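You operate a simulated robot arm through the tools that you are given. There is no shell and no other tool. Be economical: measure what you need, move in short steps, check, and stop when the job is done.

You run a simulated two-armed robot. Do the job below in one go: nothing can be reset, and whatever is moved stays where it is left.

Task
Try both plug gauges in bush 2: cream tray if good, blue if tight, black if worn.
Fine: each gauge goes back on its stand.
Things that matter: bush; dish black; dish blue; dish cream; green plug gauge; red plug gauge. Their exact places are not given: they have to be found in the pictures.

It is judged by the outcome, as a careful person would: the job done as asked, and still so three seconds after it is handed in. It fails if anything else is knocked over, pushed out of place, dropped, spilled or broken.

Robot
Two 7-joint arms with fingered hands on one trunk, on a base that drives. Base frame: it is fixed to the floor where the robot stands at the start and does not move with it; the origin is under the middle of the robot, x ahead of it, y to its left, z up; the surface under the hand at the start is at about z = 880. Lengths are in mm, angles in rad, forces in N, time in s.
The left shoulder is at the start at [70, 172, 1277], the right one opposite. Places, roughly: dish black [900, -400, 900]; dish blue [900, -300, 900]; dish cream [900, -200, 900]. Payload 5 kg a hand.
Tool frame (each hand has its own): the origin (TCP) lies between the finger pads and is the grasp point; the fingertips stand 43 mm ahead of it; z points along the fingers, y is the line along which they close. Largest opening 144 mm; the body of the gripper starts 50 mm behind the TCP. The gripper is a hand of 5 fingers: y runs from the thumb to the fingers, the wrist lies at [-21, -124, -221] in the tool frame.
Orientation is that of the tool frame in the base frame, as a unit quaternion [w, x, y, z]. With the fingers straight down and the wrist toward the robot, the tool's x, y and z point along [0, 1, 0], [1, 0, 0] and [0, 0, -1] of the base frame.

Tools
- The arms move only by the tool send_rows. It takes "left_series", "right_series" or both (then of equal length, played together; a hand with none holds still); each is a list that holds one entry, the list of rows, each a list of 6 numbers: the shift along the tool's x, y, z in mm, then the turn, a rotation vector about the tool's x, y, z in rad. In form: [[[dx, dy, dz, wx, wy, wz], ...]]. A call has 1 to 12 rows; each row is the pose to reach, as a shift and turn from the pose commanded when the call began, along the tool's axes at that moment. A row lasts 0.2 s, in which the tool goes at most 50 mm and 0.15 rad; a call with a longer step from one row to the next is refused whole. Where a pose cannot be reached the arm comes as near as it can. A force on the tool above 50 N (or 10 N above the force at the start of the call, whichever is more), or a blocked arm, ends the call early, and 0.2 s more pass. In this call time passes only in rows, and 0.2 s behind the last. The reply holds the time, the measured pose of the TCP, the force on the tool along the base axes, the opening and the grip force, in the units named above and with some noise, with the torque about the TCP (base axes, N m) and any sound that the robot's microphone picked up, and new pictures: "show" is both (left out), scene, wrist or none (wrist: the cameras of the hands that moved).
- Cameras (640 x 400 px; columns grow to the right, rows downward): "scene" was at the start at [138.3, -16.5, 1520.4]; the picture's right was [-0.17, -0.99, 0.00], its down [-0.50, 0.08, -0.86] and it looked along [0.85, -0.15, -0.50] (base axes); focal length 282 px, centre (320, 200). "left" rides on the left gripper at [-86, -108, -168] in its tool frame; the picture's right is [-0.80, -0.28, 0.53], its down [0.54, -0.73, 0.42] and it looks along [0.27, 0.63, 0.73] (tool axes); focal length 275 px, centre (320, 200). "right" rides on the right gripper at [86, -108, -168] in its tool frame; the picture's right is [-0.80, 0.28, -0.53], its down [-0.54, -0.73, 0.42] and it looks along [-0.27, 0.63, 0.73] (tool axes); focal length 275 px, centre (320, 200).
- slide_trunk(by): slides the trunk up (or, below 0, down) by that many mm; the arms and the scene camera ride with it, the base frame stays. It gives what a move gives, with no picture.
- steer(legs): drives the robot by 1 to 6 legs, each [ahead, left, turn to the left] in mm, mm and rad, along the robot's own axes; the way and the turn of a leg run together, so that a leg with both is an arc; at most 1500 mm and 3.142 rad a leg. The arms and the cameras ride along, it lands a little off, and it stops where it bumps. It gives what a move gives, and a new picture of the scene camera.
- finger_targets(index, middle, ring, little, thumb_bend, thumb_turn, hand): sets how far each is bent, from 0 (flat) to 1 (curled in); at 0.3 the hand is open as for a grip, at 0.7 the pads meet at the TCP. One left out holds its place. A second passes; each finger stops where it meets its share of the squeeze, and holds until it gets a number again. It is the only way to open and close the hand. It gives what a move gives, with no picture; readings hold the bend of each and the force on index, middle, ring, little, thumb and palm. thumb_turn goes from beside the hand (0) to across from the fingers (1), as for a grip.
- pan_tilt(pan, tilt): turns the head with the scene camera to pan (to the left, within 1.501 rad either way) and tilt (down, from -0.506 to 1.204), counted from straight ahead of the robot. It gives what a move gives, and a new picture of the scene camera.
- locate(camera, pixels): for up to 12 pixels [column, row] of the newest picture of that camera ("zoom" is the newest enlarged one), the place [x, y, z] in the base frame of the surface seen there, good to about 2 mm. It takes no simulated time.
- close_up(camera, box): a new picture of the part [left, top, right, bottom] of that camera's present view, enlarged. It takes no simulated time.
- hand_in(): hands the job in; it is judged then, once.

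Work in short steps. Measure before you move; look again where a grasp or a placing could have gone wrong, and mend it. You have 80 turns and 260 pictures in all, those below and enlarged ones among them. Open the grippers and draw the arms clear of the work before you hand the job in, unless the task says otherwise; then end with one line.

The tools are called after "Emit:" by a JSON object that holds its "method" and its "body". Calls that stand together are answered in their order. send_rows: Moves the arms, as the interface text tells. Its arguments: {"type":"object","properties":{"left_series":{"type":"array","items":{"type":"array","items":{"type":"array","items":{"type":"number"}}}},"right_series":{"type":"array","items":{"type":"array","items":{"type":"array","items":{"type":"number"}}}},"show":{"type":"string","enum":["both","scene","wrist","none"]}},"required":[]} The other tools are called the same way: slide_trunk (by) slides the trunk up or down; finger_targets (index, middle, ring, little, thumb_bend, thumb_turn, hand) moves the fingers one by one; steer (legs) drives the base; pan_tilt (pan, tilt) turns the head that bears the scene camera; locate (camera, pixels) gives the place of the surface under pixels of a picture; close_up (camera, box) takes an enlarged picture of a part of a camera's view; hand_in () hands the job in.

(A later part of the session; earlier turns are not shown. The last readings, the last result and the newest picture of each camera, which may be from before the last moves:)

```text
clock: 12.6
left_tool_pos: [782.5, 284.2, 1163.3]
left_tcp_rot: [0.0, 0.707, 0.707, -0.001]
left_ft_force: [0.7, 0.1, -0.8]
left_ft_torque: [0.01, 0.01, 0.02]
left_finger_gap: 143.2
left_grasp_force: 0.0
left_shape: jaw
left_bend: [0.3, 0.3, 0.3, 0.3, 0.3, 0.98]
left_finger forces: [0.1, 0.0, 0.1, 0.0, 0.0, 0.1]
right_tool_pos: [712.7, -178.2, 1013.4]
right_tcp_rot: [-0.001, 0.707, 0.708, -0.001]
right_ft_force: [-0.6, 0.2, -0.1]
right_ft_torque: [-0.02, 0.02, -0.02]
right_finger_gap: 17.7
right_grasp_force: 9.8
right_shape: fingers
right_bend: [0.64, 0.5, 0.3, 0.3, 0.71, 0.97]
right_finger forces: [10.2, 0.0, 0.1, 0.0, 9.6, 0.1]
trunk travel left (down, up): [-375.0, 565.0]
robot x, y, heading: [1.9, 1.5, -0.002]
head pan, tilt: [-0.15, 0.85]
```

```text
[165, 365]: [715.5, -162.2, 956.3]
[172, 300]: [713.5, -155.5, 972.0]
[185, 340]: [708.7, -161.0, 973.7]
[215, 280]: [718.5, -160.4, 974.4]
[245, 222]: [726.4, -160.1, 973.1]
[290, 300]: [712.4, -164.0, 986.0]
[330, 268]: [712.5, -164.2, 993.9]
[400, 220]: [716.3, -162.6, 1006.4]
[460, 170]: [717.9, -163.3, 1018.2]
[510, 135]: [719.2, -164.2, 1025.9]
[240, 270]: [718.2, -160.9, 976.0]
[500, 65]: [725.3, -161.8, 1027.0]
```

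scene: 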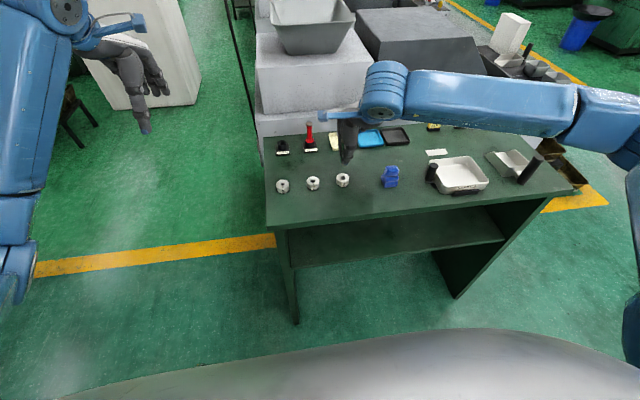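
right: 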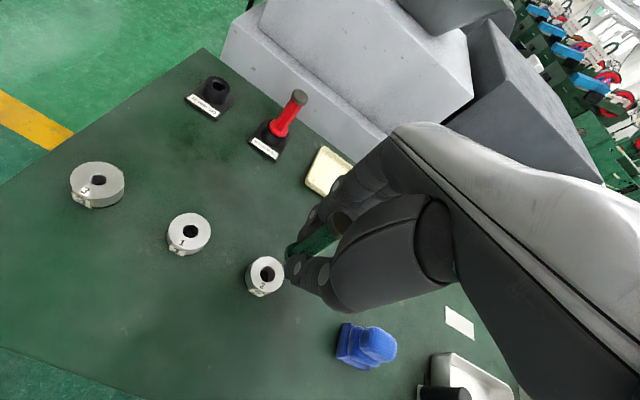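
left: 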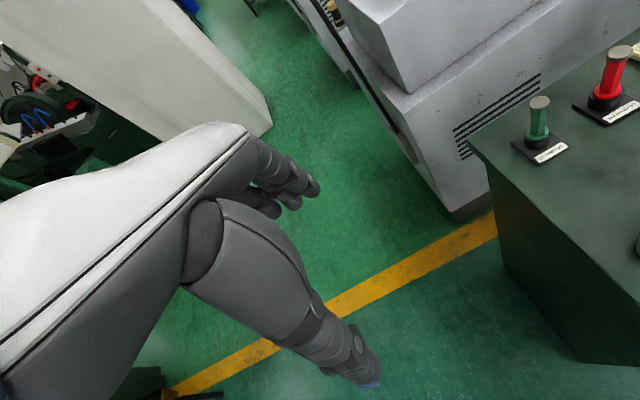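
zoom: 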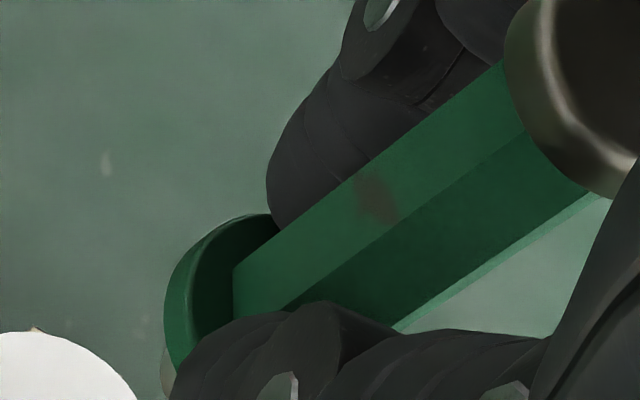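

The gauge leans ~0.145 rad (top toward +x). I'll counter-rotate the hand by that about tool x, shift toward the axis estimate, and lower a bit, then re-measure against the bush in the right camera.

Emit:
{"method": "send_rows", "body": {"right_series": [[[-1, -2, 5, -0.07, 0, 0], [-3, -4, 15, -0.145, 0, 0], [-3, -4, 22, -0.145, 0, 0]]], "show": "wrist"}}

Emit:
{"method": "close_up", "body": {"camera": "right", "box": [240, 205, 352, 275]}}

Emit:
{"method": "close_up", "body": {"camera": "scene", "box": [310, 130, 374, 200]}}

```text
clock: 13.4
left_tool_pos: [783.3, 285.3, 1162.6]
left_tcp_rot: [-0.002, 0.707, 0.707, -0.001]
left_ft_force: [0.3, 0.6, 0.3]
left_ft_torque: [0.0, 0.03, 0.03]
left_finger_gap: 143.4
left_grasp_force: 0.1
left_shape: jaw
left_bend: [0.3, 0.3, 0.3, 0.3, 0.3, 0.98]
left_finger forces: [0.0, 0.1, 0.1, 0.0, 0.1, 0.0]
right_tool_pos: [711.8, -181.7, 992.1]
right_tcp_rot: [0.051, 0.705, 0.706, 0.051]
right_ft_force: [0.6, -0.3, -0.7]
right_ft_torque: [-0.02, 0.01, -0.03]
right_finger_gap: 17.7
right_grasp_force: 9.8
right_shape: fingers
right_bend: [0.64, 0.5, 0.3, 0.3, 0.71, 0.97]
right_finger forces: [10.0, 0.1, 0.0, 0.0, 9.7, 0.0]
trunk travel left (down, up): [-375.0, 565.0]
robot x, y, heading: [-2.2, -2.5, 0.002]
head pan, tilt: [-0.15, 0.85]
```

right: 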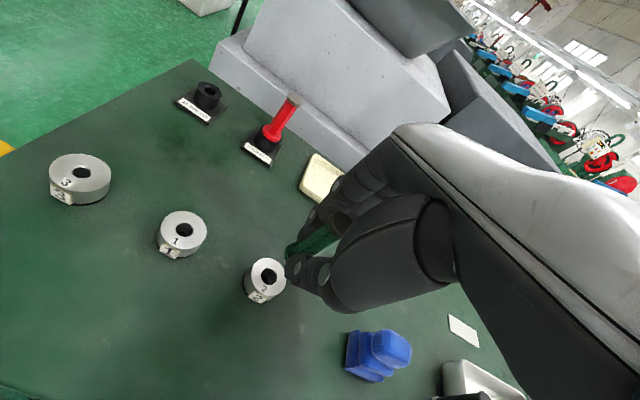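

```text
5.71 times, centred on (296, 240) of right
```

zoom: 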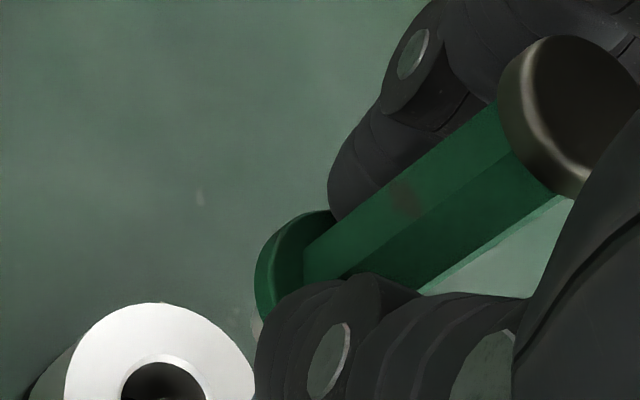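

```text
5.71 times, centred on (342, 165) of scene
```

zoom: 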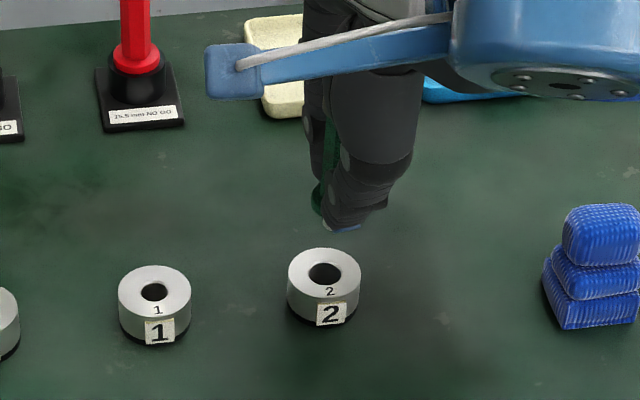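

Measure the handle edges and bush rim in this same picture.

Emit:
{"method": "locate", "body": {"camera": "zoom", "pixels": [[348, 272], [400, 235], [450, 195], [505, 155], [305, 245], [490, 105], [258, 325], [265, 285], [560, 110], [285, 250]]}}

Emit:
{"method": "locate", "body": {"camera": "right", "pixels": [[268, 260], [252, 272], [282, 285], [284, 270], [260, 263], [262, 288], [268, 277], [268, 268], [261, 274], [275, 281]]}}

Emit:
{"method": "close_up", "body": {"camera": "right", "box": [228, 245, 308, 305]}}

```text
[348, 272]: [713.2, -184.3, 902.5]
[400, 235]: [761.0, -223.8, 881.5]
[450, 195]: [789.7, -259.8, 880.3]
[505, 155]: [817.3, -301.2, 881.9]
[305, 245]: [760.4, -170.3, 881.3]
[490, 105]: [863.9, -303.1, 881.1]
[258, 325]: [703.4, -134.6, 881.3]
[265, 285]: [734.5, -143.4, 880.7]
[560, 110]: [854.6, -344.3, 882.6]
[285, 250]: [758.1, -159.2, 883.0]
```

```text
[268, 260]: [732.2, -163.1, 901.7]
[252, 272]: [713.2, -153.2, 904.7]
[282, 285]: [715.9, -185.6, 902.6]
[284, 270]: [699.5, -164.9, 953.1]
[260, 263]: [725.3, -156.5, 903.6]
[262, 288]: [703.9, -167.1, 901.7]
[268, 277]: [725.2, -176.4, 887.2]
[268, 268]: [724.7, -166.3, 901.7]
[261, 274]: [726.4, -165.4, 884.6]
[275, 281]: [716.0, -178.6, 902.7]
```

```text
6.67 times, centred on (268, 275) of right
```

zoom: 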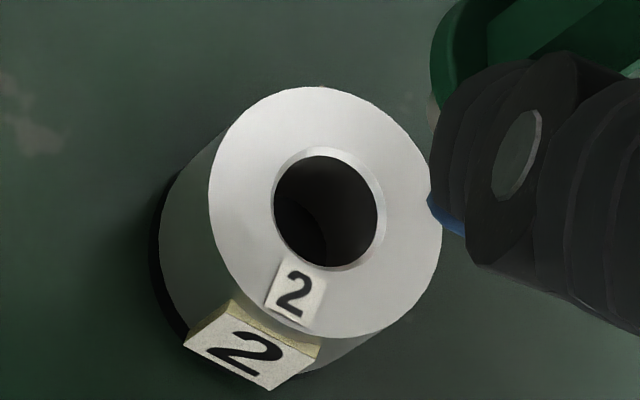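

Bush centre from this camera: (715.5,-170). Now re-zoom on the gauge and locate its edges.

Emit:
{"method": "close_up", "body": {"camera": "right", "box": [240, 205, 352, 275]}}

Emit:
{"method": "locate", "body": {"camera": "zoom", "pixels": [[348, 272], [400, 235], [450, 195], [505, 155], [305, 245], [490, 105], [257, 325], [265, 285], [570, 115], [530, 60], [285, 250], [560, 190]]}}

```text
5.71 times, centred on (296, 240) of right
```

zoom: 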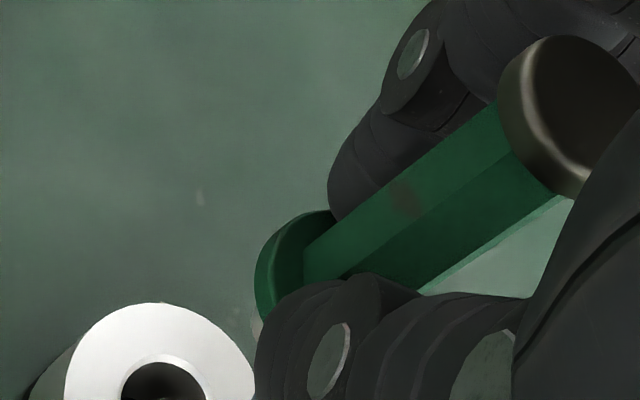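

```text
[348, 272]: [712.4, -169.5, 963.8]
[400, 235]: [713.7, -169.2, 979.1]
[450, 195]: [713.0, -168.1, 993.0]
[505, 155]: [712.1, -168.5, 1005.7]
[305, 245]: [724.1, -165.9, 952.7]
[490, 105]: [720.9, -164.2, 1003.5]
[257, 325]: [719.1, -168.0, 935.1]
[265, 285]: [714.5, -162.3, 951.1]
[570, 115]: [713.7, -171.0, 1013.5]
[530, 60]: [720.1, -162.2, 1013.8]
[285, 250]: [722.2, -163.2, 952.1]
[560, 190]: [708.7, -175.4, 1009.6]
```

Gauge is now vertical, axis ≈ (720,-173.8) from hex corners, cap rim and plug all agreeing; bush at (715.5,-170.2). Shift x −4.5, y +3.6 and lower 22 mm, then check.

Emit:
{"method": "send_rows", "body": {"right_series": [[[3.6, -4.5, -0.6, 0, 0, 0], [3.6, -6, 9.3, 0, 0, 0], [3.6, -7.6, 21.2, 0, 0, 0]]], "show": "wrist"}}

Emit:
{"method": "close_up", "body": {"camera": "right", "box": [240, 215, 336, 275]}}

Emit:
{"method": "locate", "body": {"camera": "zoom", "pixels": [[160, 300], [200, 300], [245, 300], [230, 330], [250, 270], [280, 240], [200, 330], [220, 300]]}}

Emit:
{"method": "close_up", "body": {"camera": "scene", "box": [310, 140, 374, 200]}}

```text
clock: 14.2
left_tool_pos: [782.4, 284.0, 1163.0]
left_tcp_rot: [-0.001, 0.707, 0.707, -0.001]
left_ft_force: [0.0, -0.4, 1.2]
left_ft_torque: [0.0, 0.0, 0.02]
left_finger_gap: 143.7
left_grasp_force: 0.1
left_shape: jaw
left_bend: [0.3, 0.3, 0.3, 0.3, 0.3, 0.98]
left_finger forces: [0.0, 0.0, 0.0, 0.0, 0.1, 0.0]
right_tool_pos: [705.2, -179.8, 968.5]
right_tcp_rot: [0.051, 0.705, 0.706, 0.051]
right_ft_force: [-0.2, 0.4, -0.5]
right_ft_torque: [0.02, -0.03, -0.04]
right_finger_gap: 17.5
right_grasp_force: 9.6
right_shape: fingers
right_bend: [0.64, 0.5, 0.3, 0.3, 0.71, 0.97]
right_finger forces: [10.0, 0.0, 0.0, 0.0, 9.7, 0.0]
trunk travel left (down, up): [-375.0, 565.0]
robot x, y, heading: [0.6, -1.6, 0.004]
head pan, tilt: [-0.15, 0.85]
```

right: 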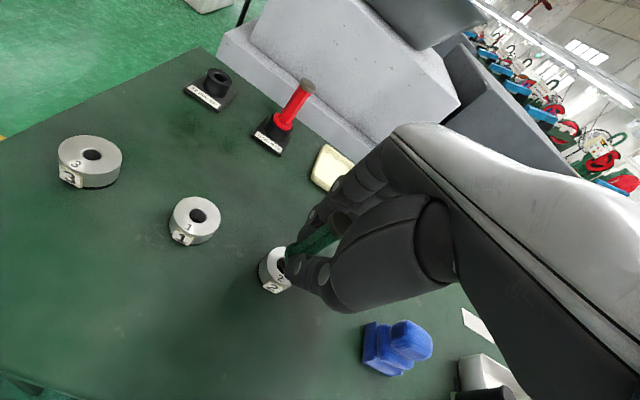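

```text
6.67 times, centred on (288, 245) of right
```

zoom: 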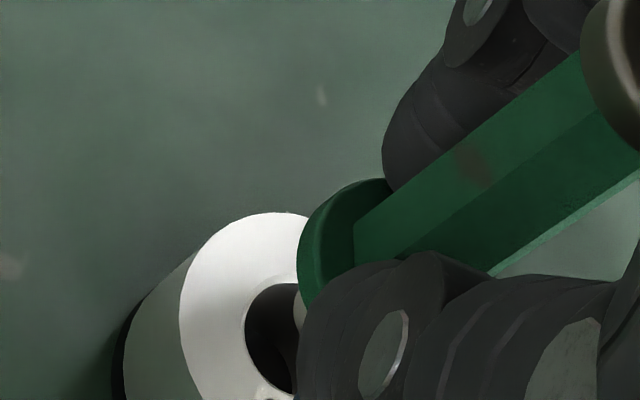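

```text
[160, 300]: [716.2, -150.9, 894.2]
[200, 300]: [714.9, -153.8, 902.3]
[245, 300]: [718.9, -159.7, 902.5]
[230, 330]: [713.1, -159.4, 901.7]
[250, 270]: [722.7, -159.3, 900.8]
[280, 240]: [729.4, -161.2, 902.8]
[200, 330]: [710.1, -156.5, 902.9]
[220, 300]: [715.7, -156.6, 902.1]
```

```text
6.67 times, centred on (342, 170) of scene
```

zoom: 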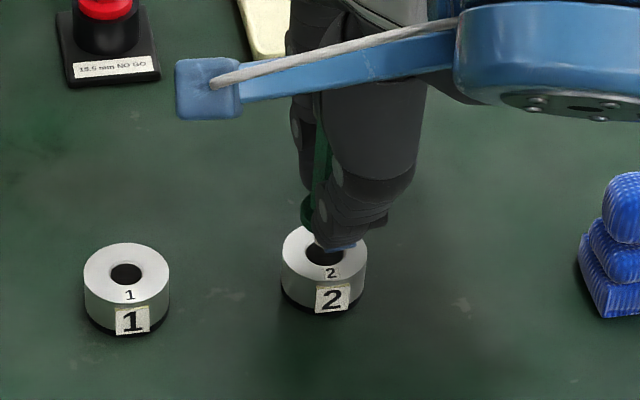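

The plug shows over the bore and lines up in both views. Lower slowly 18 mm and watch the force.

Emit:
{"method": "send_rows", "body": {"right_series": [[[0, -0.6, 4, 0, 0, 0], [0, -1.2, 8, 0, 0, 0], [0, -1.7, 12, 0, 0, 0], [0, -2.2, 15, 0, 0, 0], [0, -2.6, 18, 0, 0, 0]]], "show": "wrist"}}

Emit:
{"method": "close_up", "body": {"camera": "right", "box": [240, 215, 336, 275]}}

Emit:
{"method": "close_up", "body": {"camera": "scene", "box": [310, 140, 374, 200]}}

```text
clock: 15.4
left_tool_pos: [782.4, 286.0, 1163.0]
left_tcp_rot: [0.0, 0.707, 0.707, 0.0]
left_ft_force: [0.6, -0.3, -0.5]
left_ft_torque: [-0.02, -0.02, -0.01]
left_finger_gap: 143.6
left_grasp_force: 0.0
left_shape: jaw
left_bend: [0.3, 0.3, 0.3, 0.3, 0.3, 0.98]
left_finger forces: [0.0, 0.0, 0.0, 0.0, 0.0, 0.1]
right_tool_pos: [707.6, -178.7, 951.6]
right_tcp_rot: [0.051, 0.705, 0.705, 0.051]
right_ft_force: [-0.6, 0.5, -1.2]
right_ft_torque: [-0.01, -0.01, -0.01]
right_finger_gap: 17.3
right_grasp_force: 10.1
right_shape: fingers
right_bend: [0.64, 0.5, 0.3, 0.3, 0.71, 0.97]
right_finger forces: [10.0, 0.0, 0.0, 0.1, 9.6, 0.0]
trunk travel left (down, up): [-375.0, 565.0]
robot x, y, heading: [1.6, 2.5, 0.0]
head pan, tilt: [-0.15, 0.85]
```

right: 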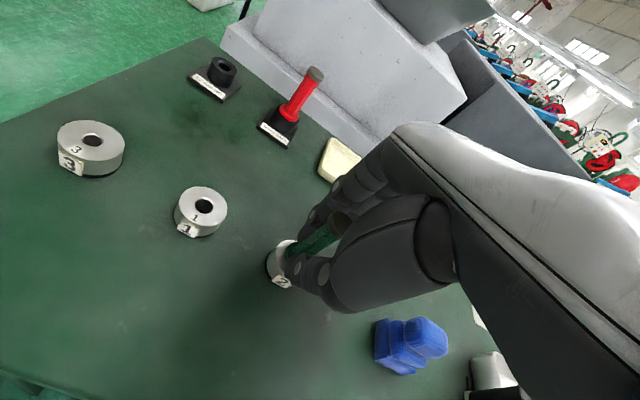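

```text
6.67 times, centred on (288, 245) of right
```

zoom: 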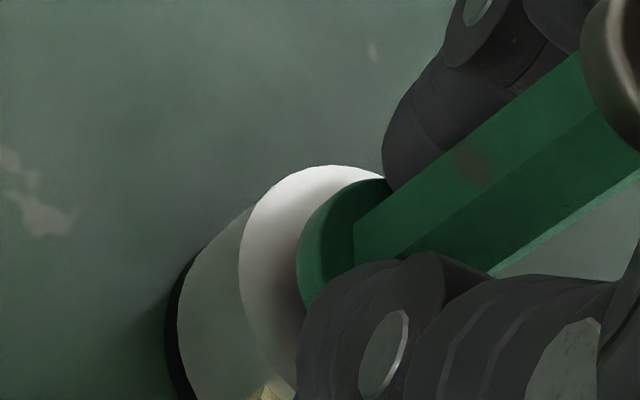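

```text
6.67 times, centred on (342, 170) of scene
```

zoom: 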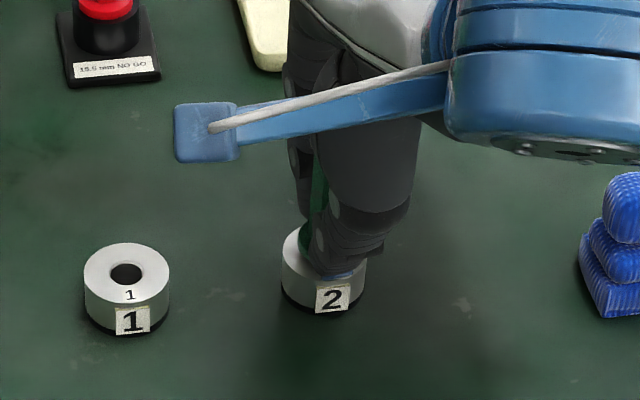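

The plug is inside the bore with no resistance; flange is just above the face. Lower another 5 mm to near-seating.

Emit:
{"method": "send_rows", "body": {"right_series": [[[0, -0.3, 2, 0, 0, 0], [0, -0.5, 3.5, 0, 0, 0], [0, -0.7, 5, 0, 0, 0]]], "show": "none"}}

Emit:
{"method": "close_up", "body": {"camera": "right", "box": [240, 215, 336, 275]}}

Emit:
{"method": "locate", "body": {"camera": "zoom", "pixels": [[310, 250], [330, 220], [360, 190], [300, 180], [280, 230], [270, 300]]}}

```text
clock: 16.2
left_tool_pos: [780.7, 285.0, 1163.2]
left_tcp_rot: [0.001, 0.707, 0.707, 0.0]
left_ft_force: [-1.0, 0.0, -0.3]
left_ft_torque: [-0.01, 0.0, -0.01]
left_finger_gap: 143.7
left_grasp_force: 0.2
left_shape: jaw
left_bend: [0.3, 0.3, 0.3, 0.3, 0.3, 0.98]
left_finger forces: [0.0, 0.0, 0.0, 0.1, 0.1, 0.1]
right_tool_pos: [706.6, -177.7, 947.8]
right_tcp_rot: [0.052, 0.705, 0.705, 0.052]
right_ft_force: [-0.8, -0.7, 7.9]
right_ft_torque: [0.03, 0.13, 0.0]
right_finger_gap: 17.5
right_grasp_force: 14.5
right_shape: fingers
right_bend: [0.64, 0.5, 0.3, 0.3, 0.71, 0.97]
right_finger forces: [11.4, 0.1, 0.0, 0.1, 18.0, 0.1]
trunk travel left (down, up): [-375.0, 565.0]
robot x, y, heading: [-0.6, 0.1, -0.001]
head pan, tilt: [-0.15, 0.85]
```

```text
6.67 times, centred on (288, 245) of right
```

zoom: 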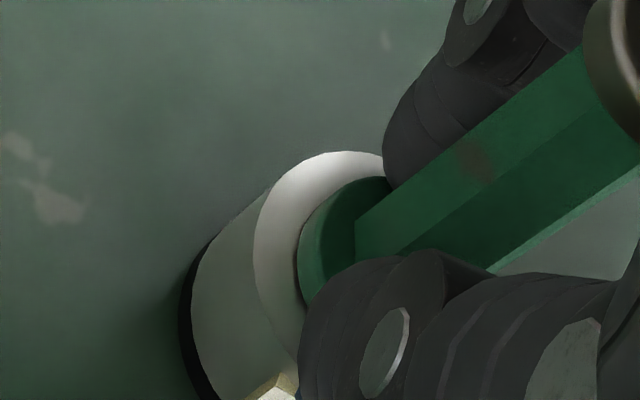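

```text
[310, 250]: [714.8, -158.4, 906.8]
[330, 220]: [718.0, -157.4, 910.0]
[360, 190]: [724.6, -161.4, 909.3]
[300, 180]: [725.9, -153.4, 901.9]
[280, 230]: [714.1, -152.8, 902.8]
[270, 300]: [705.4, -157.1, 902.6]
```

Force rose to ~8 N with the flange at z≈905: it's seated, so GO enters fully. Lift straight out 105 mm.

Emit:
{"method": "send_rows", "body": {"right_series": [[[0, 0.7, -5, 0, 0, 0], [0, 2.2, -15, 0, 0, 0], [0, 4.3, -30, 0, 0, 0], [0, 7.9, -55, 0, 0, 0], [0, 11.5, -80, 0, 0, 0], [0, 15, -105, 0, 0, 0]]], "show": "both"}}

Emit:
{"method": "close_up", "body": {"camera": "right", "box": [240, 205, 352, 275]}}

Emit:
{"method": "locate", "body": {"camera": "zoom", "pixels": [[350, 272], [400, 235], [450, 195], [505, 155], [485, 105], [257, 325], [265, 285], [570, 115], [530, 60], [560, 190]]}}

```text
clock: 17.6
left_tool_pos: [782.7, 284.3, 1163.5]
left_tcp_rot: [0.0, 0.707, 0.707, 0.0]
left_ft_force: [-0.2, -0.2, -1.1]
left_ft_torque: [-0.02, -0.02, 0.01]
left_finger_gap: 143.7
left_grasp_force: 0.0
left_shape: jaw
left_bend: [0.3, 0.3, 0.3, 0.3, 0.3, 0.98]
left_finger forces: [0.1, 0.0, 0.0, 0.0, 0.0, 0.0]
right_tool_pos: [705.4, -178.0, 1052.6]
right_tcp_rot: [0.051, 0.706, 0.705, 0.05]
right_ft_force: [0.0, -0.6, 0.1]
right_ft_torque: [-0.03, -0.03, -0.03]
right_finger_gap: 17.5
right_grasp_force: 10.6
right_shape: fingers
right_bend: [0.64, 0.5, 0.3, 0.3, 0.71, 0.97]
right_finger forces: [10.7, 0.0, 0.1, 0.0, 10.2, 0.0]
trunk travel left (down, up): [-375.0, 565.0]
robot x, y, heading: [-1.4, -0.1, -0.003]
head pan, tilt: [-0.15, 0.85]
```

scene: 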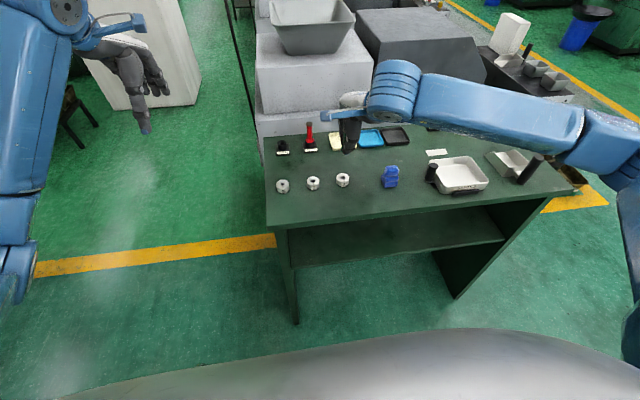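
right: 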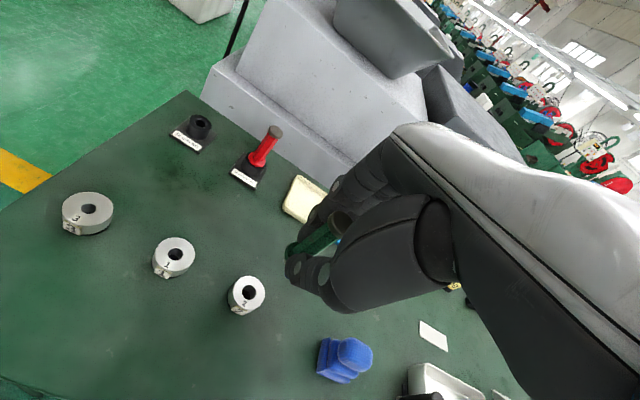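

```text
5.71 times, centred on (296, 240) of right
```

zoom: 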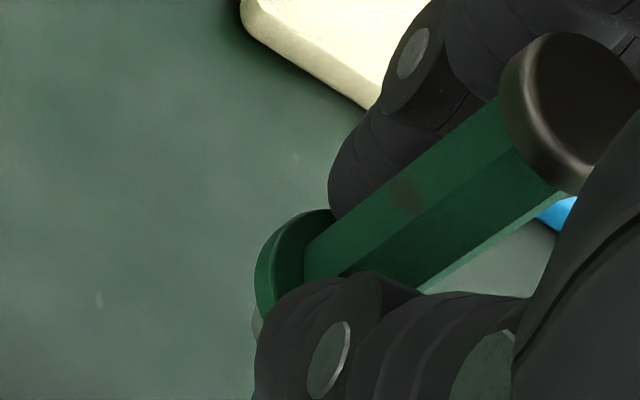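

```text
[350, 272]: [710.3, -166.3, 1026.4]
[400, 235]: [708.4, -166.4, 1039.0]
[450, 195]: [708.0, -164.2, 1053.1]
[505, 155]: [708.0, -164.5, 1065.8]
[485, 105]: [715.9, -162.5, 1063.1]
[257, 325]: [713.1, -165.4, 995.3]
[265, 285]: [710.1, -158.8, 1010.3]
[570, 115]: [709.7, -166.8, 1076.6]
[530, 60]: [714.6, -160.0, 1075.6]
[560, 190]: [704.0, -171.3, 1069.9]
```

Same relative geometry after lifting; axis ≈ (715.6,-170.3). Carry it back over the green stand (907,-0.7), staying at this height.

Emit:
{"method": "send_rows", "body": {"right_series": [[[28, 31.5, 4.6, 0, 0, 0], [56, 63, 9.2, 0, 0, 0], [85, 95, 13.8, 0, 0, 0], [113, 126, 18.4, 0, 0, 0], [141, 158, 23, 0, 0, 0], [160, 180, 26.2, 0, 0, 0], [169.6, 189.5, 27.6, 0, 0, 0], [169.6, 185.2, 57.6, 0, 0, 0]]], "show": "wrist"}}

Emit:
{"method": "close_up", "body": {"camera": "right", "box": [220, 205, 348, 285]}}

Emit:
{"method": "close_up", "body": {"camera": "scene", "box": [246, 100, 326, 160]}}

```text
clock: 19.4
left_tool_pos: [783.5, 284.8, 1162.1]
left_tcp_rot: [0.0, 0.707, 0.707, -0.001]
left_ft_force: [1.0, -0.9, -0.9]
left_ft_torque: [0.03, 0.04, -0.01]
left_finger_gap: 143.7
left_grasp_force: 0.1
left_shape: jaw
left_bend: [0.3, 0.3, 0.3, 0.3, 0.3, 0.98]
left_finger forces: [0.0, 0.0, 0.0, 0.0, 0.1, 0.0]
right_tool_pos: [898.6, -9.4, 1020.8]
right_tcp_rot: [0.049, 0.705, 0.706, 0.051]
right_ft_force: [0.8, 0.6, -1.0]
right_ft_torque: [0.02, 0.04, -0.01]
right_finger_gap: 17.5
right_grasp_force: 10.4
right_shape: fingers
right_bend: [0.64, 0.5, 0.3, 0.3, 0.71, 0.97]
right_finger forces: [10.5, 0.1, 0.0, 0.1, 10.3, 0.0]
trunk travel left (down, up): [-375.0, 565.0]
robot x, y, heading: [-2.3, 0.7, 0.001]
head pan, tilt: [-0.15, 0.85]
```

right: 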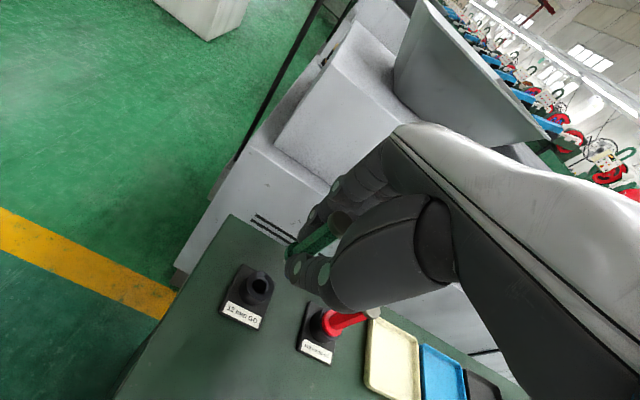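

```text
5.00 times, centred on (284, 245) of right
```

zoom: 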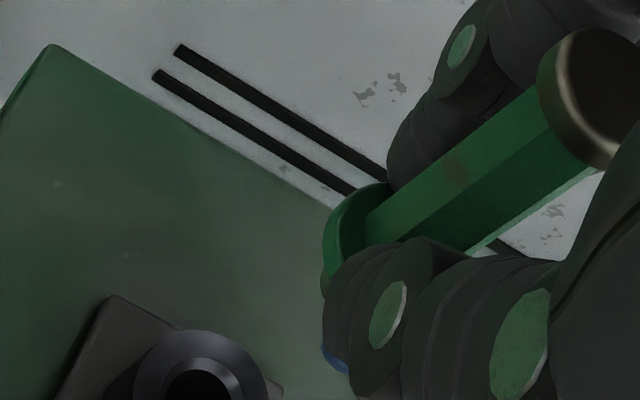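

```text
6.67 times, centred on (286, 130) of scene
```

zoom: 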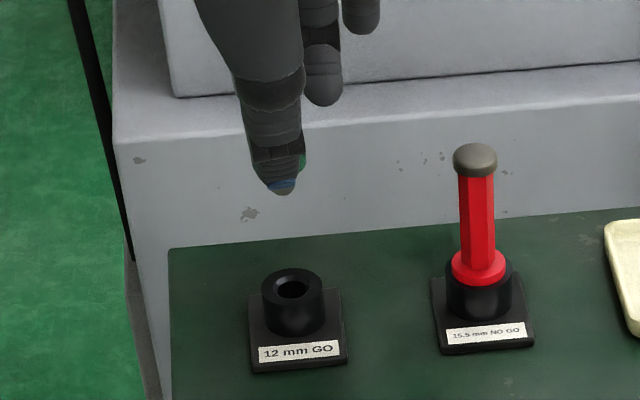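

Locate the gauge and stand rim together in the right camera.

Emit:
{"method": "close_up", "body": {"camera": "right", "box": [220, 215, 332, 305]}}

Emit:
{"method": "locate", "body": {"camera": "right", "pixels": [[256, 272], [243, 283], [270, 294], [259, 284], [248, 277], [257, 296], [251, 284], [267, 285]]}}

Emit:
{"method": "locate", "body": {"camera": "zoom", "pixels": [[355, 235], [400, 195], [450, 160], [485, 130], [470, 90], [275, 265], [300, 215], [80, 310], [165, 290], [200, 330], [130, 355]]}}

```text
4.44 times, centred on (276, 260) of right
```

zoom: 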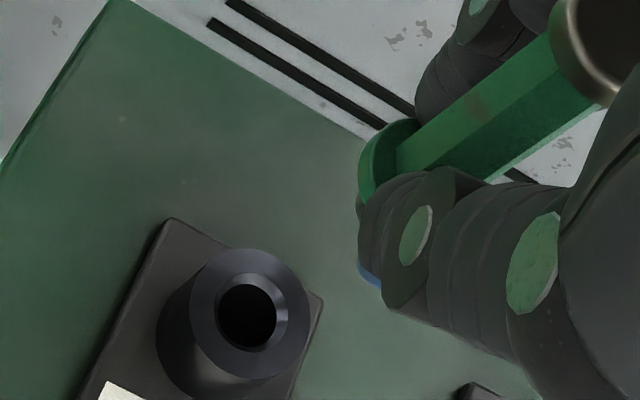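

```text
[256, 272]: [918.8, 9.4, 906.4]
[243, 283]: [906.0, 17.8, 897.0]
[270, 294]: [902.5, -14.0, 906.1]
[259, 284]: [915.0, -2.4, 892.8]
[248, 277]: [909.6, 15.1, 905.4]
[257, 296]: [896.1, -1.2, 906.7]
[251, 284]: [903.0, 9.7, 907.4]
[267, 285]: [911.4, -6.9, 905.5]
```

```text
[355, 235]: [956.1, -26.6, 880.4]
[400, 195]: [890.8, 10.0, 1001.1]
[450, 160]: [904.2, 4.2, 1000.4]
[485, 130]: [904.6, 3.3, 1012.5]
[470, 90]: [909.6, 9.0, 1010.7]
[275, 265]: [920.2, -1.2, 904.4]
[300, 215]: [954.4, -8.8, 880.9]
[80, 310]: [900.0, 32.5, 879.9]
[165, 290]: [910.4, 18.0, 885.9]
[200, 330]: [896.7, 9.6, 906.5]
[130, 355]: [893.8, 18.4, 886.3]
```

Emit:
{"method": "locate", "body": {"camera": "zoom", "pixels": [[193, 308], [305, 325], [250, 254], [247, 375], [440, 162], [500, 117], [550, 78], [398, 148], [545, 45], [364, 175], [358, 208]]}}

```text
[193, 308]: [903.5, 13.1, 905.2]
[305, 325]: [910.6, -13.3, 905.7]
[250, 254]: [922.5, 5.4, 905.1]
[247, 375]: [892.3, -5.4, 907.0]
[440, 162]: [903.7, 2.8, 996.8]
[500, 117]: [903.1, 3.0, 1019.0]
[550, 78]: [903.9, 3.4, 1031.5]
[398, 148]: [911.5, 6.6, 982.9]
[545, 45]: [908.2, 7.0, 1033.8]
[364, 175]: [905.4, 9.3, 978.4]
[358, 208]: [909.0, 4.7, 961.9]
```

Stand centre (907.2,0); gauge axis ≈ (910.5,-1.8). Correct by (−3.3,+1.7) and lower 35 mm for a closer look.

Emit:
{"method": "send_rows", "body": {"right_series": [[[1.7, -3.3, -0.5, 0, 0, 0], [1.7, -6, 17, 0, 0, 0], [1.7, -8.3, 34.2, 0, 0, 0]]], "show": "none"}}

Emit:
{"method": "close_up", "body": {"camera": "right", "box": [240, 215, 336, 275]}}

Emit:
{"method": "locate", "body": {"camera": "zoom", "pixels": [[400, 250], [460, 210], [520, 160], [590, 115], [302, 280], [325, 225], [298, 310], [220, 330], [260, 270], [240, 300], [275, 330], [200, 300]]}}

Emit:
{"method": "close_up", "body": {"camera": "scene", "box": [246, 110, 326, 160]}}

```text
clock: 20.2
left_tool_pos: [783.8, 284.3, 1162.9]
left_tcp_rot: [0.0, 0.707, 0.707, 0.0]
left_ft_force: [-0.1, 0.4, 0.0]
left_ft_torque: [0.01, -0.01, 0.01]
left_finger_gap: 143.6
left_grasp_force: 0.0
left_shape: jaw
left_bend: [0.3, 0.3, 0.3, 0.3, 0.3, 0.98]
left_finger forces: [0.0, 0.0, 0.1, 0.0, 0.1, 0.0]
right_tool_pos: [896.8, -7.8, 987.7]
right_tcp_rot: [0.052, 0.705, 0.705, 0.052]
right_ft_force: [0.7, 1.0, -1.0]
right_ft_torque: [-0.03, 0.04, 0.0]
right_finger_gap: 17.3
right_grasp_force: 10.4
right_shape: fingers
right_bend: [0.64, 0.5, 0.3, 0.3, 0.71, 0.97]
right_finger forces: [10.4, 0.1, 0.1, 0.0, 10.2, 0.0]
trunk travel left (down, up): [-375.0, 565.0]
robot x, y, heading: [1.0, 2.7, -0.002]
head pan, tilt: [-0.15, 0.85]
```

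```text
6.67 times, centred on (288, 245) of right
```

zoom: 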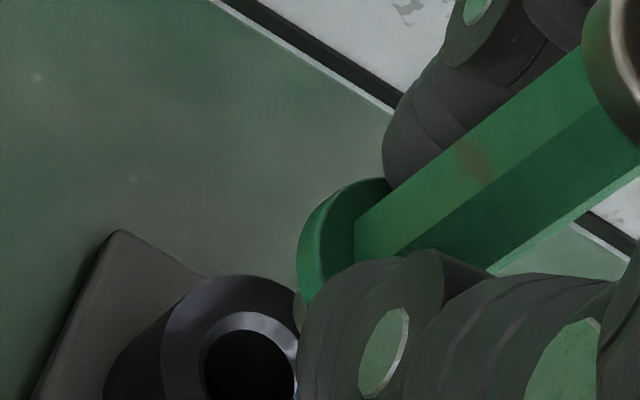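

```text
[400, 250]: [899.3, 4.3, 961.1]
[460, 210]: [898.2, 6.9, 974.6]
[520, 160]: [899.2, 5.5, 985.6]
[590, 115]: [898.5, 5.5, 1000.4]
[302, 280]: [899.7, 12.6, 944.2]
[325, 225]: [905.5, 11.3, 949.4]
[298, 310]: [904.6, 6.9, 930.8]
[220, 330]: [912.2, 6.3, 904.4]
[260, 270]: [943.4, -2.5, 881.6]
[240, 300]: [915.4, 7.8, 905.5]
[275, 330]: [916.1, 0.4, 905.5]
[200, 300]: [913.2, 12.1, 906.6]
```

```text
8.00 times, centred on (286, 135) of scene
```

zoom: 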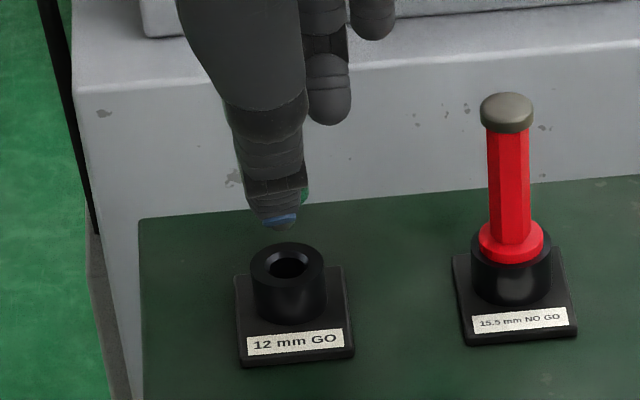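

Gauge now ≈ (905.6,1.0). Re-measure the stand rim in the present view for a relative check.

Emit:
{"method": "close_up", "body": {"camera": "right", "box": [220, 245, 316, 305]}}

Emit:
{"method": "locate", "body": {"camera": "zoom", "pixels": [[305, 78], [300, 270], [300, 245], [375, 245], [420, 205], [260, 230], [245, 250], [320, 120], [360, 90], [350, 280]]}}

```text
6.67 times, centred on (268, 275) of right
```

zoom: 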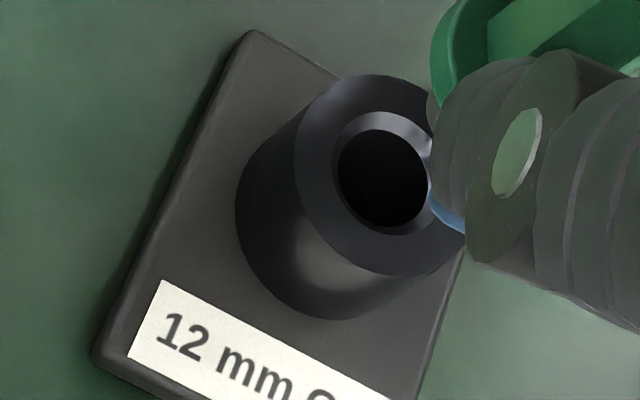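

```text
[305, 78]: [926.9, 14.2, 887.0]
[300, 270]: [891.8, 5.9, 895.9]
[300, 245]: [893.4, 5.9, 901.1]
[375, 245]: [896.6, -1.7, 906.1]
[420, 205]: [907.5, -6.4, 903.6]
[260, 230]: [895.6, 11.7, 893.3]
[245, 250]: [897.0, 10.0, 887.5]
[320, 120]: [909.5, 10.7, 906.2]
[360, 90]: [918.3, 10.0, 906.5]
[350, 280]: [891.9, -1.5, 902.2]
```

Emit:
{"method": "locate", "body": {"camera": "zoom", "pixels": [[300, 150], [458, 243], [370, 79], [395, 271], [338, 180], [428, 180], [378, 130], [385, 232]]}}

```text
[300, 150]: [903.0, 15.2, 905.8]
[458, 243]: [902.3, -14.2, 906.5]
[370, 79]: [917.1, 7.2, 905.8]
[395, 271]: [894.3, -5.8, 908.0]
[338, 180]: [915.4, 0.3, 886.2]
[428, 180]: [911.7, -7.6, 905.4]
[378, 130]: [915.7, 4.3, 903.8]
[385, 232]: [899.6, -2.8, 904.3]
```

Stand (906,0.6) vs gauge (905.6,1.0): aligned. Lower 30 mm slowly into the stand.

Emit:
{"method": "send_rows", "body": {"right_series": [[[0, -1.4, 9.9, 0, 0, 0], [0, -2.2, 14.9, 0, 0, 0], [0, -2.6, 18, 0, 0, 0], [0, -3, 21, 0, 0, 0], [0, -3.4, 24, 0, 0, 0], [0, -3.9, 27, 0, 0, 0], [0, -4.3, 30, 0, 0, 0]]], "show": "none"}}

Emit:
{"method": "close_up", "body": {"camera": "right", "box": [240, 215, 336, 275]}}

Emit:
{"method": "close_up", "body": {"camera": "scene", "box": [246, 110, 326, 160]}}

```text
clock: 21.8
left_tool_pos: [782.8, 284.0, 1163.1]
left_tcp_rot: [-0.001, 0.707, 0.707, -0.002]
left_ft_force: [0.5, -0.1, 0.7]
left_ft_torque: [0.0, -0.02, 0.01]
left_finger_gap: 143.7
left_grasp_force: 0.2
left_shape: jaw
left_bend: [0.3, 0.3, 0.3, 0.3, 0.3, 0.98]
left_finger forces: [0.0, 0.0, 0.0, 0.0, 0.0, 0.0]
right_tool_pos: [895.9, -7.2, 956.6]
right_tcp_rot: [0.051, 0.705, 0.705, 0.051]
right_ft_force: [0.6, 0.1, -0.7]
right_ft_torque: [-0.04, -0.02, 0.01]
right_finger_gap: 17.2
right_grasp_force: 10.5
right_shape: fingers
right_bend: [0.64, 0.5, 0.3, 0.3, 0.71, 0.97]
right_finger forces: [10.6, 0.0, 0.0, 0.0, 10.1, 0.1]
trunk travel left (down, up): [-375.0, 565.0]
robot x, y, heading: [-2.1, -2.4, -0.001]
head pan, tilt: [-0.15, 0.85]
```

```text
6.67 times, centred on (288, 245) of right
```

zoom: 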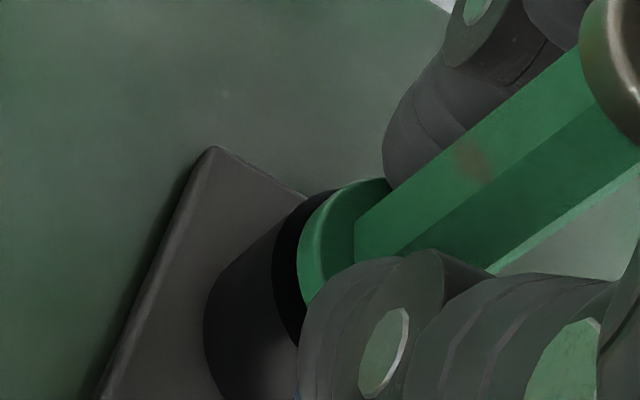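

```text
8.00 times, centred on (286, 135) of scene
```

zoom: 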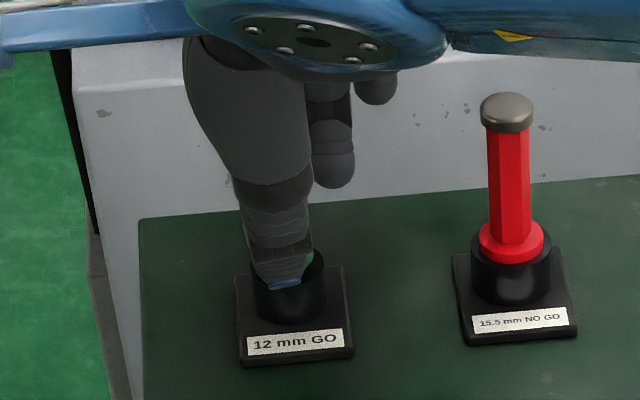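

It has gone into the socket without force. Lower a few millimetres more until the flange touches.

Emit:
{"method": "send_rows", "body": {"right_series": [[[0, -0.3, 2, 0, 0, 0], [0, -0.5, 3.5, 0, 0, 0], [0, -0.7, 5, 0, 0, 0]]], "show": "none"}}

Emit:
{"method": "close_up", "body": {"camera": "right", "box": [240, 215, 336, 275]}}

Emit:
{"method": "locate", "body": {"camera": "zoom", "pixels": [[345, 215], [365, 190], [310, 260], [290, 230], [420, 240], [560, 145]]}}

```text
clock: 22.6
left_tool_pos: [783.1, 283.9, 1162.8]
left_tcp_rot: [0.0, 0.707, 0.707, 0.0]
left_ft_force: [-0.1, 0.2, -0.1]
left_ft_torque: [0.02, 0.01, -0.03]
left_finger_gap: 143.5
left_grasp_force: 0.0
left_shape: jaw
left_bend: [0.3, 0.3, 0.3, 0.3, 0.3, 0.98]
left_finger forces: [0.0, 0.0, 0.0, 0.1, 0.0, 0.0]
right_tool_pos: [894.5, -6.6, 951.5]
right_tcp_rot: [0.05, 0.706, 0.705, 0.051]
right_ft_force: [0.0, -1.5, -0.4]
right_ft_torque: [-0.04, -0.03, -0.01]
right_finger_gap: 17.2
right_grasp_force: 10.2
right_shape: fingers
right_bend: [0.64, 0.5, 0.3, 0.3, 0.71, 0.97]
right_finger forces: [10.7, 0.0, 0.1, 0.1, 10.0, 0.0]
trunk travel left (down, up): [-375.0, 565.0]
robot x, y, heading: [1.1, 1.0, 0.002]
head pan, tilt: [-0.15, 0.85]
```

```text
6.67 times, centred on (288, 245) of right
```

zoom: 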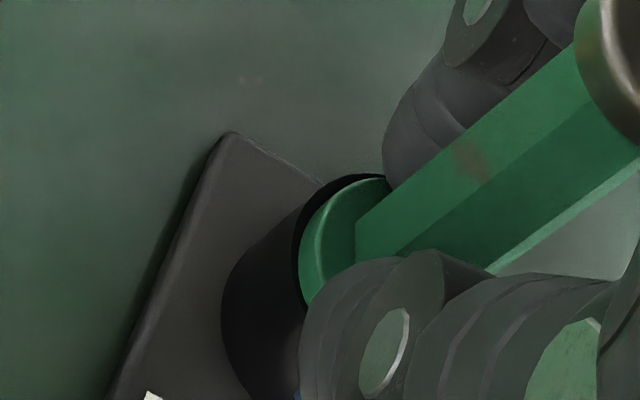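

```text
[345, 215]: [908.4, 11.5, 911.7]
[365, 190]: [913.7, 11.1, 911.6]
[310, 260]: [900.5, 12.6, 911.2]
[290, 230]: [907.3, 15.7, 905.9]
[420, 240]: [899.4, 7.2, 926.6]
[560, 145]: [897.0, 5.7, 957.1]
```

Flange top is at 911.5, i.e. practically seated. Release.

Emit:
{"method": "finger_targets", "body": {"hand": "right", "index": 0.55, "middle": 0.45, "thumb_bend": 0.6}}

Emit:
{"method": "finger_targets", "body": {"hand": "right", "index": 0.3, "middle": 0.3, "thumb_bend": 0.3}}

Emit:
{"method": "close_up", "body": {"camera": "right", "box": [230, 185, 358, 275]}}

```text
clock: 23.6
left_tool_pos: [783.1, 285.4, 1163.2]
left_tcp_rot: [0.0, 0.707, 0.707, 0.0]
left_ft_force: [-0.3, 0.1, -0.3]
left_ft_torque: [0.01, 0.02, 0.0]
left_finger_gap: 143.6
left_grasp_force: 0.0
left_shape: jaw
left_bend: [0.3, 0.3, 0.3, 0.3, 0.3, 0.98]
left_finger forces: [0.1, 0.0, 0.0, 0.0, 0.0, 0.0]
right_tool_pos: [893.8, -6.9, 951.7]
right_tcp_rot: [0.051, 0.705, 0.705, 0.052]
right_ft_force: [0.4, -0.2, -0.3]
right_ft_torque: [0.01, 0.01, 0.0]
right_finger_gap: 51.0
right_grasp_force: 0.0
right_shape: fingers
right_bend: [0.55, 0.45, 0.3, 0.3, 0.6, 0.97]
right_finger forces: [0.0, 0.0, 0.0, 0.0, 0.0, 0.0]
trunk travel left (down, up): [-375.0, 565.0]
robot x, y, heading: [1.1, 1.5, -0.003]
head pan, tilt: [-0.15, 0.85]
```

```text
clock: 24.6
left_tool_pos: [783.2, 285.8, 1163.6]
left_tcp_rot: [0.0, 0.707, 0.707, 0.0]
left_ft_force: [-0.3, -0.8, 1.2]
left_ft_torque: [0.0, 0.01, -0.02]
left_finger_gap: 143.6
left_grasp_force: 0.0
left_shape: jaw
left_bend: [0.3, 0.3, 0.3, 0.3, 0.3, 0.98]
left_finger forces: [0.1, 0.1, 0.0, 0.1, 0.1, 0.0]
right_tool_pos: [895.8, -6.6, 952.3]
right_tcp_rot: [0.051, 0.706, 0.705, 0.051]
right_ft_force: [-0.1, 0.3, 0.4]
right_ft_torque: [0.01, 0.01, -0.02]
right_finger_gap: 149.3
right_grasp_force: 0.1
right_shape: fingers
right_bend: [0.3, 0.3, 0.3, 0.3, 0.3, 0.97]
right_finger forces: [0.1, 0.0, 0.0, 0.0, 0.1, 0.1]
trunk travel left (down, up): [-375.0, 565.0]
robot x, y, heading: [-1.5, -1.9, -0.001]
head pan, tilt: [-0.15, 0.85]
```

```text
4.44 times, centred on (294, 230) of right
```

zoom: 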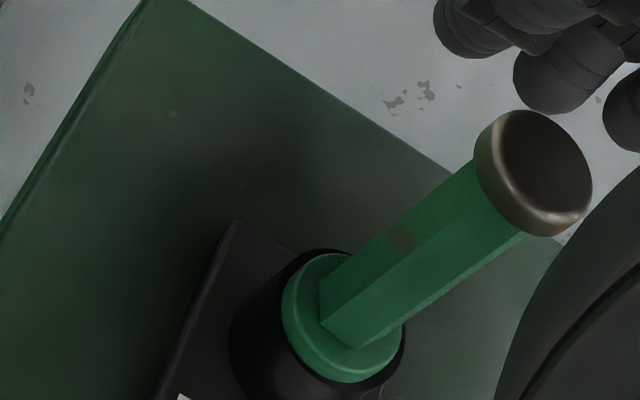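

Green gauge is back, seated upright. Raise clear, undo the tilt, and move over the red gauge.

Emit:
{"method": "send_rows", "body": {"right_series": [[[0, 4.3, -30, 0, 0, 0], [0, 8.6, -60, 0, 0, 0], [0, 13, -90, 0, 0, 0], [0, 16, -110, 0, 0, 0], [-30, 22, -108, 0.07, 0, 0], [-60, 28, -107, 0.145, 0, 0], [-94, 32.8, -106.6, 0.145, 0, 0]]], "show": "both"}}

Emit:
{"method": "close_up", "body": {"camera": "right", "box": [200, 235, 328, 315]}}

```text
clock: 26.2
left_tool_pos: [782.2, 283.3, 1163.3]
left_tcp_rot: [-0.001, 0.706, 0.708, -0.001]
left_ft_force: [-0.2, 0.4, 0.5]
left_ft_torque: [0.07, -0.01, 0.04]
left_finger_gap: 143.5
left_grasp_force: 0.0
left_shape: jaw
left_bend: [0.3, 0.3, 0.3, 0.3, 0.3, 0.98]
left_finger forces: [0.0, 0.1, 0.0, 0.0, 0.0, 0.0]
right_tool_pos: [912.1, -102.8, 1061.9]
right_tcp_rot: [0.0, 0.706, 0.708, 0.001]
right_ft_force: [1.2, 0.3, -0.9]
right_ft_torque: [0.01, 0.0, 0.01]
right_finger_gap: 149.0
right_grasp_force: 0.1
right_shape: fingers
right_bend: [0.3, 0.3, 0.3, 0.3, 0.3, 0.98]
right_finger forces: [0.0, 0.1, 0.0, 0.0, 0.1, 0.0]
trunk travel left (down, up): [-375.0, 565.0]
robot x, y, heading: [1.1, -0.0, -0.001]
head pan, tilt: [-0.15, 0.85]
```

scene: 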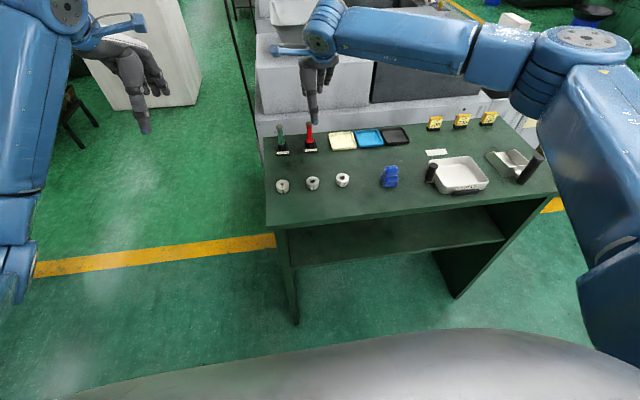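
right: 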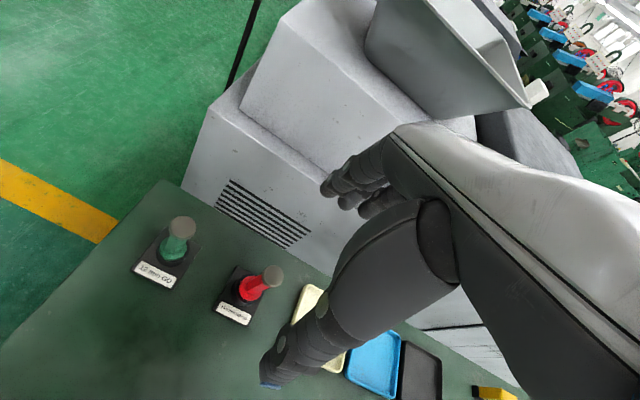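

```text
5.00 times, centred on (264, 275) of right
```

zoom: 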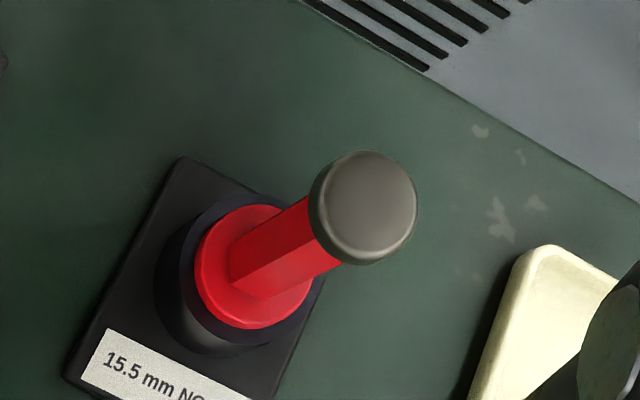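

Measure the red cap and flange positions.

Emit:
{"method": "locate", "body": {"camera": "zoom", "pixels": [[371, 197], [371, 155], [372, 245], [325, 200], [413, 205], [205, 265], [295, 290], [225, 225], [250, 322], [250, 290]]}}

Emit:
{"method": "locate", "body": {"camera": "right", "pixels": [[181, 224], [173, 224], [189, 224], [181, 218], [181, 231]]}}

```text
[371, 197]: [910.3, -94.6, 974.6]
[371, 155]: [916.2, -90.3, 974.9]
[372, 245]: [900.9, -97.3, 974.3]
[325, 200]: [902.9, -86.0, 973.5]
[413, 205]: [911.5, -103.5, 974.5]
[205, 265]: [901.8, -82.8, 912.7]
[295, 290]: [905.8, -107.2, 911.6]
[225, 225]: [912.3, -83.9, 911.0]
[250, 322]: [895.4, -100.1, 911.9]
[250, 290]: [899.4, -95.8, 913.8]
```

```text
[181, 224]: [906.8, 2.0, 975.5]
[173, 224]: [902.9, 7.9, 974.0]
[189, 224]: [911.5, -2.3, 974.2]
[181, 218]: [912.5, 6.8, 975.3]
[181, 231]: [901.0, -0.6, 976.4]
```

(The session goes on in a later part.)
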